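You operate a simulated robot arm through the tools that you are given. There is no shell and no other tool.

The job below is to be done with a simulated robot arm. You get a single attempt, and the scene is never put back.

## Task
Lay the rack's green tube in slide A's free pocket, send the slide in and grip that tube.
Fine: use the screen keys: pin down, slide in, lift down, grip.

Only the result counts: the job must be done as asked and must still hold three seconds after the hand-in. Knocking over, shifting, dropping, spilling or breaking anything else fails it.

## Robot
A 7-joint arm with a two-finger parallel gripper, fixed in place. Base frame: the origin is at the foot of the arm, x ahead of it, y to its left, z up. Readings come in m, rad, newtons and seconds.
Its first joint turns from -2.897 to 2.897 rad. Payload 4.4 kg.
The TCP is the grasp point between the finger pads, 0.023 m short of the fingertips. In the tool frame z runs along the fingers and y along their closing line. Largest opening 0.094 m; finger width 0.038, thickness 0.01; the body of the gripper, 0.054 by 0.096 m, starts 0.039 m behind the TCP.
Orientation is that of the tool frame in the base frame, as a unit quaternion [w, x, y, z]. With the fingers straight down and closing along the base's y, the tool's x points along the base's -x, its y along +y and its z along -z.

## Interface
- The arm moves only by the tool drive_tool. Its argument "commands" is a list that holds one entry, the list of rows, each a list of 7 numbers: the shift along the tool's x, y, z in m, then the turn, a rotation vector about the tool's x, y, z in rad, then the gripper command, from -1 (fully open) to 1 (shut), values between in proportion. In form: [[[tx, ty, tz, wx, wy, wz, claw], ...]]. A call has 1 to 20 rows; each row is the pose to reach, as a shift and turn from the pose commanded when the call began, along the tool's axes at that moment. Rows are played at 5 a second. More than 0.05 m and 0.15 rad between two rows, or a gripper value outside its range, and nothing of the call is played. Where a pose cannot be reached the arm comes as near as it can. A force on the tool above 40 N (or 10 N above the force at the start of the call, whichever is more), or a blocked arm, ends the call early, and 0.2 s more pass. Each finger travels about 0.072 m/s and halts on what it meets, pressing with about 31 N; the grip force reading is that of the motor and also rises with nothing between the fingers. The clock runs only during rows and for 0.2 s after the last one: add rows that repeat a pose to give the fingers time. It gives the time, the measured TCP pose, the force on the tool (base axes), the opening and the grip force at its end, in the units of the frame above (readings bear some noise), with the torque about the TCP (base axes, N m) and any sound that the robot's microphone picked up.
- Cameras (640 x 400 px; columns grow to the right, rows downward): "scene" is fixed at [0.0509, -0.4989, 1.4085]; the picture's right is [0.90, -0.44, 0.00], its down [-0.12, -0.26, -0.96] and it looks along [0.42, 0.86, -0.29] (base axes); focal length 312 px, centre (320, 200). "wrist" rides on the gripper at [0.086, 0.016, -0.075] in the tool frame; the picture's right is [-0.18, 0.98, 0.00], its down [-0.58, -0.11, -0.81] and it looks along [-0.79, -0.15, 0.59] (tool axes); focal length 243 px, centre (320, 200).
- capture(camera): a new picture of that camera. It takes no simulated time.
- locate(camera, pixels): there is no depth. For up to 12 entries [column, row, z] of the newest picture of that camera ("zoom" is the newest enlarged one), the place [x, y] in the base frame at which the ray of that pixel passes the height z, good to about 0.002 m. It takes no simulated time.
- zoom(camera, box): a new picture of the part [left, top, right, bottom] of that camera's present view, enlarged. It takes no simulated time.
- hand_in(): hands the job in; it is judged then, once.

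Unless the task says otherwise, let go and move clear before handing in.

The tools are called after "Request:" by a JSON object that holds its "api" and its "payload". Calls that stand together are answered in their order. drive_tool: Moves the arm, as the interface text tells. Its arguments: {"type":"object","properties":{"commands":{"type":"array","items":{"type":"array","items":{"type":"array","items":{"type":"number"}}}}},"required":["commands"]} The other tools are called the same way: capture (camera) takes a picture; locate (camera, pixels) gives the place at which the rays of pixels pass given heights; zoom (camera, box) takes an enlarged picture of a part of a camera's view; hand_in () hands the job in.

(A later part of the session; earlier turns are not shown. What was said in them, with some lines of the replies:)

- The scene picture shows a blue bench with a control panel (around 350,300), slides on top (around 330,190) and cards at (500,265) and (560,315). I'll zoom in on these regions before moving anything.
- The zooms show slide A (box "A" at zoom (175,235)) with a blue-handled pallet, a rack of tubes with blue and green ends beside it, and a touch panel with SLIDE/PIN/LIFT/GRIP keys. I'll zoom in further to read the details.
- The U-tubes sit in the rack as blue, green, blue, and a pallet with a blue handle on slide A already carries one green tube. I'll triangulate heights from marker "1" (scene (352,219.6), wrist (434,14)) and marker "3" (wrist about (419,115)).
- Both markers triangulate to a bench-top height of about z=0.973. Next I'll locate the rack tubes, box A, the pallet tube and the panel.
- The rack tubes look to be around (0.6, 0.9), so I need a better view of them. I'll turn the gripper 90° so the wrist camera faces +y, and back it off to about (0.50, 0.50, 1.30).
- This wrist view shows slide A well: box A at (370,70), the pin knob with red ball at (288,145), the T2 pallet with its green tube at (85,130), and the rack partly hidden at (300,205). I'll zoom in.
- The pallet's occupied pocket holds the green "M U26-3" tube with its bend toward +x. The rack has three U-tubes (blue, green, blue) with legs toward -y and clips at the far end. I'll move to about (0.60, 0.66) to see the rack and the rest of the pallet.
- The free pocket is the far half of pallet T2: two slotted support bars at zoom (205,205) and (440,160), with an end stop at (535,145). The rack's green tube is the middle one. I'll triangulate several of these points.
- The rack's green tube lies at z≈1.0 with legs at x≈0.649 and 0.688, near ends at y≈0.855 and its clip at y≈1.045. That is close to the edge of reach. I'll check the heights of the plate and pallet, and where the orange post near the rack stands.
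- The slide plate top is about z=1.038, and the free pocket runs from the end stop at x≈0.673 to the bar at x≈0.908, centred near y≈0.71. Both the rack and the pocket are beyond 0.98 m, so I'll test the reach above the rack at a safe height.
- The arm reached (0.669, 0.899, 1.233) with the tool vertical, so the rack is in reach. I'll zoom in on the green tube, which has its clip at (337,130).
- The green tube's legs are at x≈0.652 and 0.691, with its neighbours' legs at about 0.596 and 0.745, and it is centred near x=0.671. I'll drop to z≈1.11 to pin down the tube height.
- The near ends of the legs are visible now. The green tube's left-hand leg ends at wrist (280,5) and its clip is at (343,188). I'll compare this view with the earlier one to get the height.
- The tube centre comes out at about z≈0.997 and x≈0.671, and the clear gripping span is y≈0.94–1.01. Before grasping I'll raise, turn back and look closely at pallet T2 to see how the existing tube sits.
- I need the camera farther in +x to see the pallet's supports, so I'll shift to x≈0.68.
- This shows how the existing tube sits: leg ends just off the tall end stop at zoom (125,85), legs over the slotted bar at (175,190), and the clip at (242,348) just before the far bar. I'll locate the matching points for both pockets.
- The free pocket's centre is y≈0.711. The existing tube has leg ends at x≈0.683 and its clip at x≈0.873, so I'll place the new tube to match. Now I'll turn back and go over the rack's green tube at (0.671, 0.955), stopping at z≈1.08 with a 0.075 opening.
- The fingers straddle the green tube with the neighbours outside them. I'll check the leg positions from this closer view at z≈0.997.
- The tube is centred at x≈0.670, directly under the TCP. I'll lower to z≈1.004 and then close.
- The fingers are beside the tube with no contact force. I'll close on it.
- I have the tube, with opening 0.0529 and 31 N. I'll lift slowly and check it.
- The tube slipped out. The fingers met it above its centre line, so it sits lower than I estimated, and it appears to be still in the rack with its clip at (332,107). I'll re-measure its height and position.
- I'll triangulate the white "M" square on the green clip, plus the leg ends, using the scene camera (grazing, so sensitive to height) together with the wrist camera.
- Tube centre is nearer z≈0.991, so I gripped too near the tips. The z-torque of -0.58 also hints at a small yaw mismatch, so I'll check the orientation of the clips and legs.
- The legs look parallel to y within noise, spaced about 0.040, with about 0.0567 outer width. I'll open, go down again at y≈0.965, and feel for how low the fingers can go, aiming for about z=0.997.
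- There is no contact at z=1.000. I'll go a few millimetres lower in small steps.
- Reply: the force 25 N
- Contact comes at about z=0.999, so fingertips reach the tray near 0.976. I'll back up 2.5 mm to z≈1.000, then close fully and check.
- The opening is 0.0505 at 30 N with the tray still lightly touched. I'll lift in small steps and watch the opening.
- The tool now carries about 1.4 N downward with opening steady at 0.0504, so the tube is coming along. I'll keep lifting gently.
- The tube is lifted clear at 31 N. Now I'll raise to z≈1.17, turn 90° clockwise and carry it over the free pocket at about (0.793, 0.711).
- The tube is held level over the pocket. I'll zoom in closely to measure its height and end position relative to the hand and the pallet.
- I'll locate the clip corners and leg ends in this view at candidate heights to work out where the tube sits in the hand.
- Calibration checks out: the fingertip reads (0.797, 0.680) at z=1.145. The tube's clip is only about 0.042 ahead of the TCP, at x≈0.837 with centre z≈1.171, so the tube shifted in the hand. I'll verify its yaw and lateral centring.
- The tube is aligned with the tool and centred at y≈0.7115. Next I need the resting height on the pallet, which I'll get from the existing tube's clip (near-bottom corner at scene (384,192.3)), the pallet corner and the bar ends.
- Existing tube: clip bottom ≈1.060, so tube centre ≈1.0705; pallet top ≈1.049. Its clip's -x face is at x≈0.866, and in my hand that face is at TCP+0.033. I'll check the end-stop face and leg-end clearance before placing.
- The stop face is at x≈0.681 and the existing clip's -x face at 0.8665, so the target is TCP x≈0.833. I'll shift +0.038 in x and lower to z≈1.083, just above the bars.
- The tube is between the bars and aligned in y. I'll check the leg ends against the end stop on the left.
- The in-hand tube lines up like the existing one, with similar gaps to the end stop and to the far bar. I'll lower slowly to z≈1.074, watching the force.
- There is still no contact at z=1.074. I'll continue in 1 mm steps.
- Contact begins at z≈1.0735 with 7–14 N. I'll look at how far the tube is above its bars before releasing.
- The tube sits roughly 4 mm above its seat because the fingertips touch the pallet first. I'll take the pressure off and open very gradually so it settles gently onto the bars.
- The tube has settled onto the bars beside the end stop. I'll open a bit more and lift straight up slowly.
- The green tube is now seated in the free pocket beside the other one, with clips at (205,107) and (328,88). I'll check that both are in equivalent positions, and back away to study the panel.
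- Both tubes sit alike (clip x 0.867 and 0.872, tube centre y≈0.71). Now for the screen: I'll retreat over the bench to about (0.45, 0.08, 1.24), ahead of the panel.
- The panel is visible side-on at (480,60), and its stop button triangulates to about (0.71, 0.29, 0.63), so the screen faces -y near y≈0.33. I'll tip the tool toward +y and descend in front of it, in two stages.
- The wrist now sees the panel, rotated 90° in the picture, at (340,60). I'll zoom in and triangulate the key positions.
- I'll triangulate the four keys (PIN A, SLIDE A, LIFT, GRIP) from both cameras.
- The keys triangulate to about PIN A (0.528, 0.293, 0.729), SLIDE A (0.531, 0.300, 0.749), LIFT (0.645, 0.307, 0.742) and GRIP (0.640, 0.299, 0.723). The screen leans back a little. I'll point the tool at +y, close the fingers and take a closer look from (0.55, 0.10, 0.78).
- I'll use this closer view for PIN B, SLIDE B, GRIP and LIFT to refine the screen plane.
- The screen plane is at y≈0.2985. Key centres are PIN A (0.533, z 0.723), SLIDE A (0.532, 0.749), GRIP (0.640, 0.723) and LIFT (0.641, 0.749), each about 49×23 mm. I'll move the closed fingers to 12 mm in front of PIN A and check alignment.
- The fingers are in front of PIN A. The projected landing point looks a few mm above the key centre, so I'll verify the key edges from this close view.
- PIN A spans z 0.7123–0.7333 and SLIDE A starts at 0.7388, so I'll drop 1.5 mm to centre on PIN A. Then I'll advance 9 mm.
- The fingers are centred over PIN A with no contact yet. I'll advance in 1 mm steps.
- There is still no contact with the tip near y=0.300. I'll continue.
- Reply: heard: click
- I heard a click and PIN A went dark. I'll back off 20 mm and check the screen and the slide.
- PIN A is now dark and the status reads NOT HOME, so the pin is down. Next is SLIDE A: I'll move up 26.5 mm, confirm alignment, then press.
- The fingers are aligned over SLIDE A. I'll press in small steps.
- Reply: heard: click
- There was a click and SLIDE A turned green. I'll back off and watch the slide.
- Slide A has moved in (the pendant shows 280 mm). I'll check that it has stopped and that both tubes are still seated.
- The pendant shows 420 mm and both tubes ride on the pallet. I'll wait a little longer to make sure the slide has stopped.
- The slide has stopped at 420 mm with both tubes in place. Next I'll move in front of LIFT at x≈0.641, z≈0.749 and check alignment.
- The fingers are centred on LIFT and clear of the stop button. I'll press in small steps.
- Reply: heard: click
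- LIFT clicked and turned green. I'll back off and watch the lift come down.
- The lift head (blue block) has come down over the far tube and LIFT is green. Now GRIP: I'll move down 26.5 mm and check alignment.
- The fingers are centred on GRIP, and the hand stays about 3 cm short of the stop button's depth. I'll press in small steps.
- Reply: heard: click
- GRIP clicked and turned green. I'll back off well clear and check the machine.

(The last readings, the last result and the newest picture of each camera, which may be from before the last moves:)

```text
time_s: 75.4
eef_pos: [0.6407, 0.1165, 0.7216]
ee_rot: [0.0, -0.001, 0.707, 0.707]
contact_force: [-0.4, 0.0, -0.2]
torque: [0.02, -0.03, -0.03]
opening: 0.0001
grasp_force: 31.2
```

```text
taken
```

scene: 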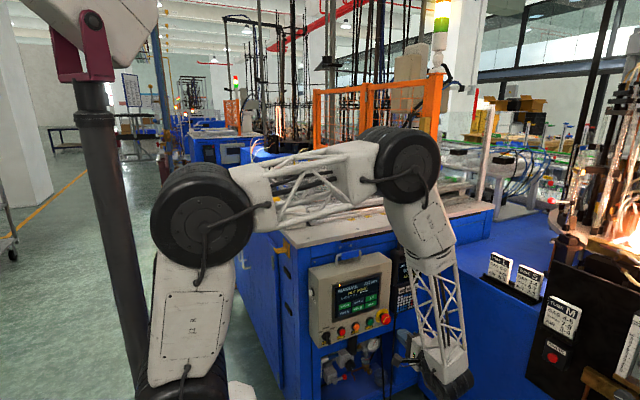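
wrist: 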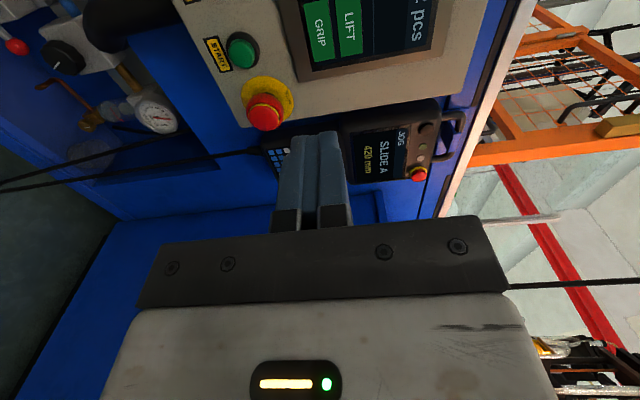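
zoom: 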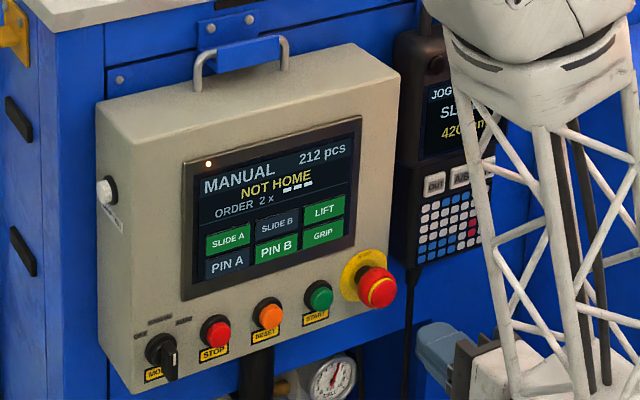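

All the keys show as wanted: SLIDE A, LIFT and GRIP green, PIN A dark, with the pendant at 420 mm. I'll retract the arm along the way I came and inspect the gripped tube from above.

Request:
{"api": "drive_tool", "payload": {"commands": [[[0.021, 0.034, -0.03, 0.06, 0, 0, 1], [0.042, 0.072, -0.05, 0.14, 0, 0, 1], [0.063, 0.11, -0.065, 0.23, 0, 0, 1], [0.084, 0.148, -0.078, 0.32, 0, 0, 1], [0.105, 0.186, -0.088, 0.41, 0, 0, 1], [0.126, 0.224, -0.097, 0.5, 0, 0, 1], [0.147, 0.262, -0.105, 0.59, 0, 0, 1], [0.168, 0.3, -0.111, 0.69, 0, 0, 1], [0.187, 0.338, -0.1165, 0.785, 0, 0, 1], [0.187, 0.338, -0.1165, 0.785, 0, 0, 1]]]}}

Request:
{"api": "drive_tool", "payload": {"commands": [[[0, 0.03, -0.012, 0.131, 0, 0, 0.5], [0, 0.06, -0.024, 0.262, 0, 0, 0], [0, 0.09, -0.036, 0.393, 0, 0, -0.5], [0, 0.12, -0.048, 0.524, 0, 0, -1], [0, 0.15, -0.06, 0.655, 0, 0, -1], [0, 0.175, -0.065, 0.785, 0, 0, -1], [0, 0.175, -0.065, 0.785, 0, 0, -1]]]}}

Request:
{"api": "capture", "payload": {"camera": "scene"}}

Request:
{"api": "capture", "payload": {"camera": "wrist"}}

Request:
{"api": "zoom", "payload": {"camera": "scene", "box": [395, 140, 475, 206]}}

```text
time_s: 77.6
eef_pos: [0.4541, 0.0022, 1.0588]
ee_rot: [0.0, -0.001, 0.925, 0.381]
contact_force: [-0.8, 0.9, 0.0]
torque: [-0.01, 0.01, -0.01]
opening: 0.0
grasp_force: 31.4
```

```text
time_s: 79.2
eef_pos: [0.4523, 0.0817, 1.2308]
ee_rot: [0.0, 0.001, 1.0, -0.001]
contact_force: [0.0, -0.4, -0.6]
torque: [-0.03, 0.0, -0.01]
opening: 0.0941
grasp_force: 0.0
```

```text
taken
```

scene: 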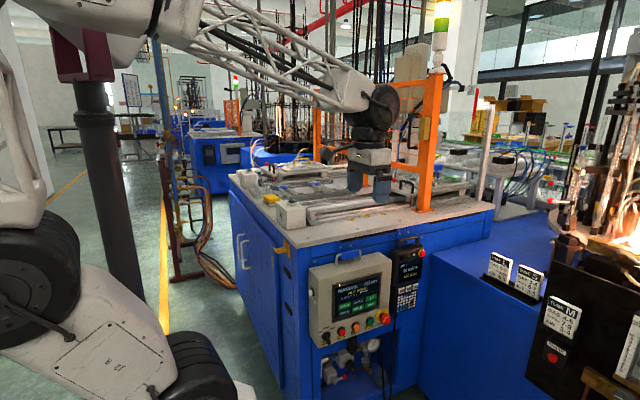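

```text
taken
```

wrist: 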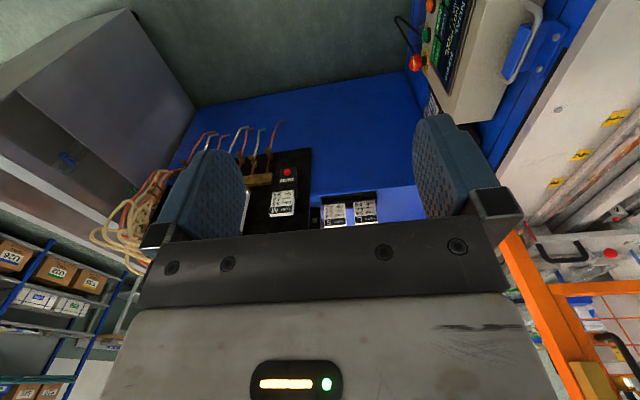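

```text
6.06 times, centred on (435, 173) of scene
```

zoom: 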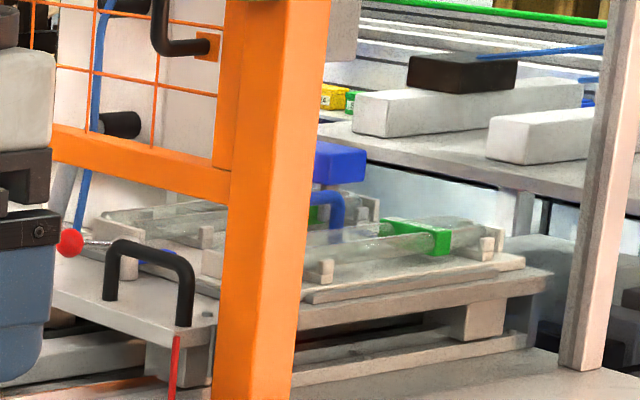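

The scene view is partly blocked by the post. I'll move the wrist camera over the bench and tilt it to look through the fence at the gripped tube.

Request:
{"api": "drive_tool", "payload": {"commands": [[[-0.0177, 0.0384, -0.0071, 0, 0, 0, -1], [-0.0354, 0.0769, -0.0143, 0, 0, 0, -1], [-0.0531, 0.1153, -0.0214, 0, 0, 0, -1], [-0.0709, 0.1537, -0.0286, 0, 0, 0, -1], [-0.0886, 0.1921, -0.0357, 0, -0.04, 0, -1], [-0.1063, 0.2306, -0.0429, 0, -0.08, 0, -1], [-0.124, 0.269, -0.05, 0, -0.12, 0, -1], [-0.1417, 0.3074, -0.0571, 0, -0.16, 0, -1], [-0.1594, 0.3459, -0.0643, 0, -0.2, 0, -1], [-0.1771, 0.3843, -0.0714, 0, -0.24, 0, -1], [-0.1949, 0.4227, -0.0786, 0, -0.28, 0, -1], [-0.2126, 0.4611, -0.0857, 0, -0.32, 0, -1], [-0.2303, 0.4996, -0.0929, 0, -0.36, 0, -1], [-0.248, 0.538, -0.1, 0, -0.4, 0, -1], [-0.248, 0.538, -0.1, 0, -0.4, 0, -1]]]}}

Request:
{"api": "capture", "payload": {"camera": "wrist"}}

Request:
{"api": "zoom", "payload": {"camera": "wrist", "box": [220, 80, 420, 220]}}

```text
time_s: 82.4
eef_pos: [0.7012, 0.6196, 1.3299]
ee_rot: [0.2, 0.0, 0.98, 0.0]
contact_force: [0.0, 0.1, 0.3]
torque: [-0.02, 0.01, -0.05]
opening: 0.0941
grasp_force: 0.0
```

```text
taken
```

wrist: 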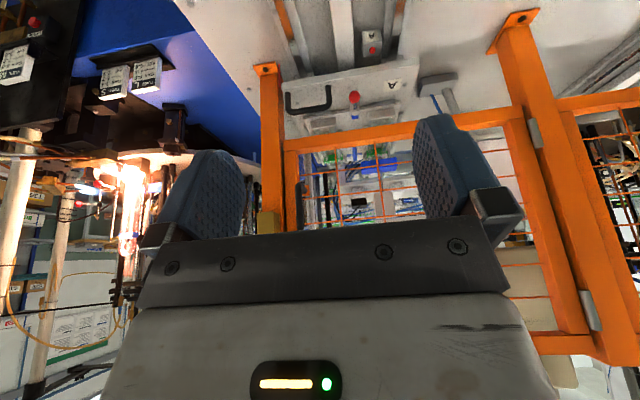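

```text
2.86 times, centred on (320, 150) of wrist
```

zoom: 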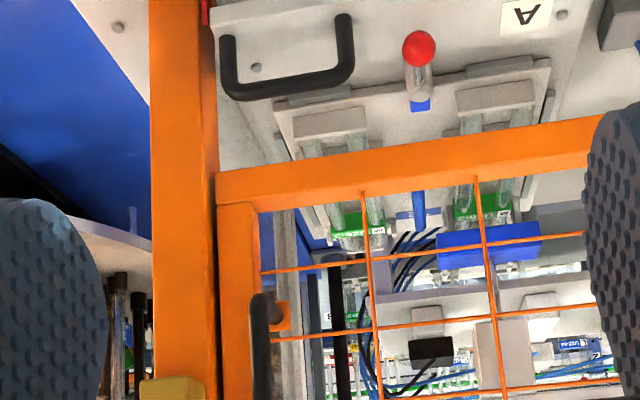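

Through the fence I can see both green clips on the pallet, with the blue lift head over the far (placed) tube near zoom (485,225). I'll zoom in once more to check the grip.

Request:
{"api": "zoom", "payload": {"camera": "wrist", "box": [315, 135, 405, 195]}}

Request:
{"api": "zoom", "payload": {"camera": "scene", "box": [425, 155, 455, 180]}}

Request:
{"api": "zoom", "payload": {"camera": "scene", "box": [230, 150, 450, 260]}}

Request:
{"api": "zoom", "payload": {"camera": "scene", "box": [320, 240, 440, 340]}}

```text
6.67 times, centred on (360, 165) of wrist
```

zoom: 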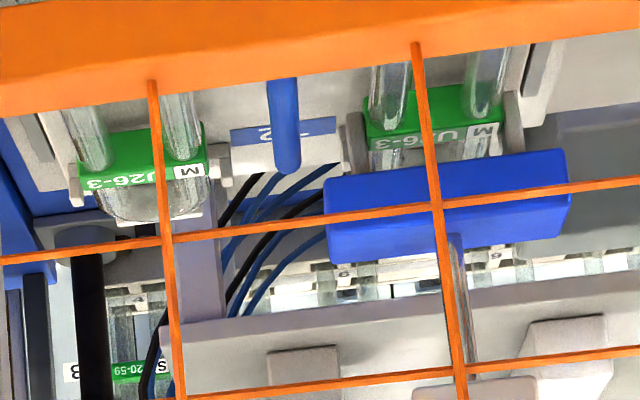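

```text
16.00 times, centred on (440, 168) of scene
```

zoom: 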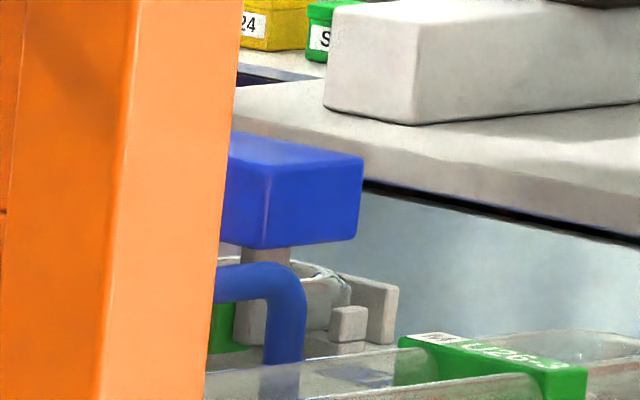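

```text
2.91 times, centred on (340, 205) of scene
```

zoom: 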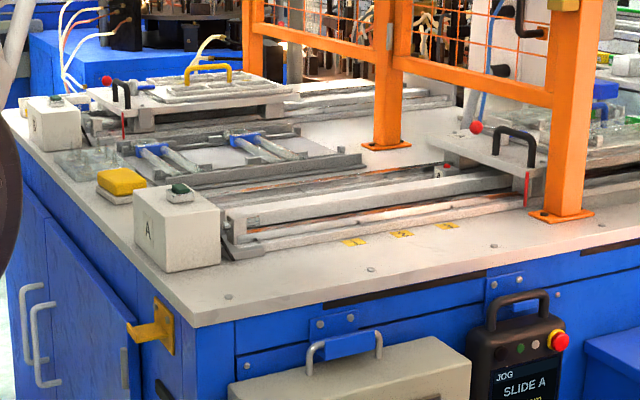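

```text
4.00 times, centred on (380, 290) of scene
```

zoom: 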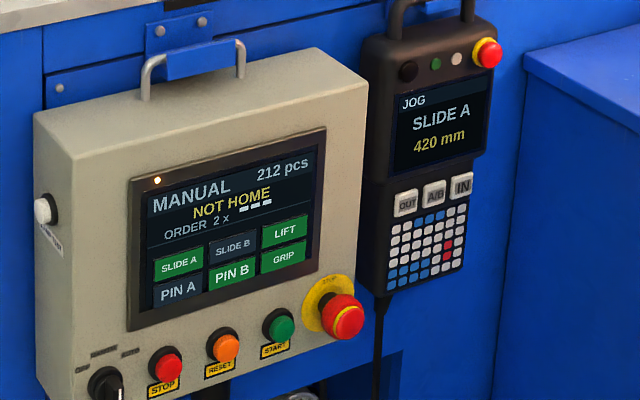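

The blue head sits over the placed tube's bend, with the clip at zoom (433,125) just beside it. I'll take a closer zoom of the jaws.

Request:
{"api": "zoom", "payload": {"camera": "wrist", "box": [355, 140, 403, 175]}}

Request:
{"api": "zoom", "payload": {"camera": "scene", "box": [432, 163, 456, 181]}}

```text
11.43 times, centred on (379, 158) of wrist
```

zoom: 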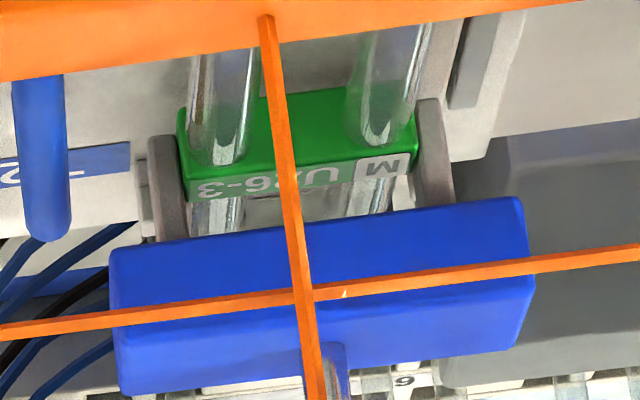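

```text
16.00 times, centred on (444, 172) of scene
```

zoom: 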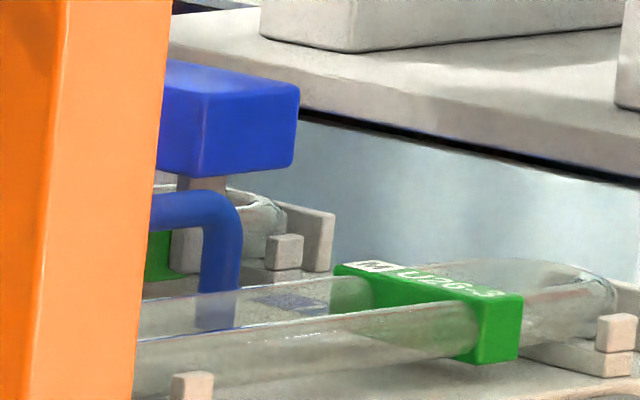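

The close-up shows both grey jaws clamped on the sides of the placed tube's green clip. The screen shows PIN A down with SLIDE A, LIFT and GRIP on, the rack's two blue tubes are undisturbed, and the arm is open and clear. I'm handing in.

Request:
{"api": "hand_in", "payload": {}}

```text
The job is handed in.
```

The rack's green tube is in slide A's free pocket, the slide is in at 420 mm, and the lift's jaws are clamped on that tube's clip. I pressed PIN A, SLIDE A, LIFT and GRIP in that order. Each one clicked and changed on the screen: PIN A is off, the other three are on, and the status reads NOT HOME.

- **Picking up:** The first grip on the tube slipped. The tube stayed in the rack, and the second grip held.
- **Placing:** My fingertips reached the pallet before the tube reached its supports, so it dropped about 4 mm when I let go. It sits like the tube already on the pallet.
- **Everything else:** The two blue tubes are still in the rack. I saw nothing knocked over or moved.

When I handed in, the arm's gripper was open and clear above the bench.
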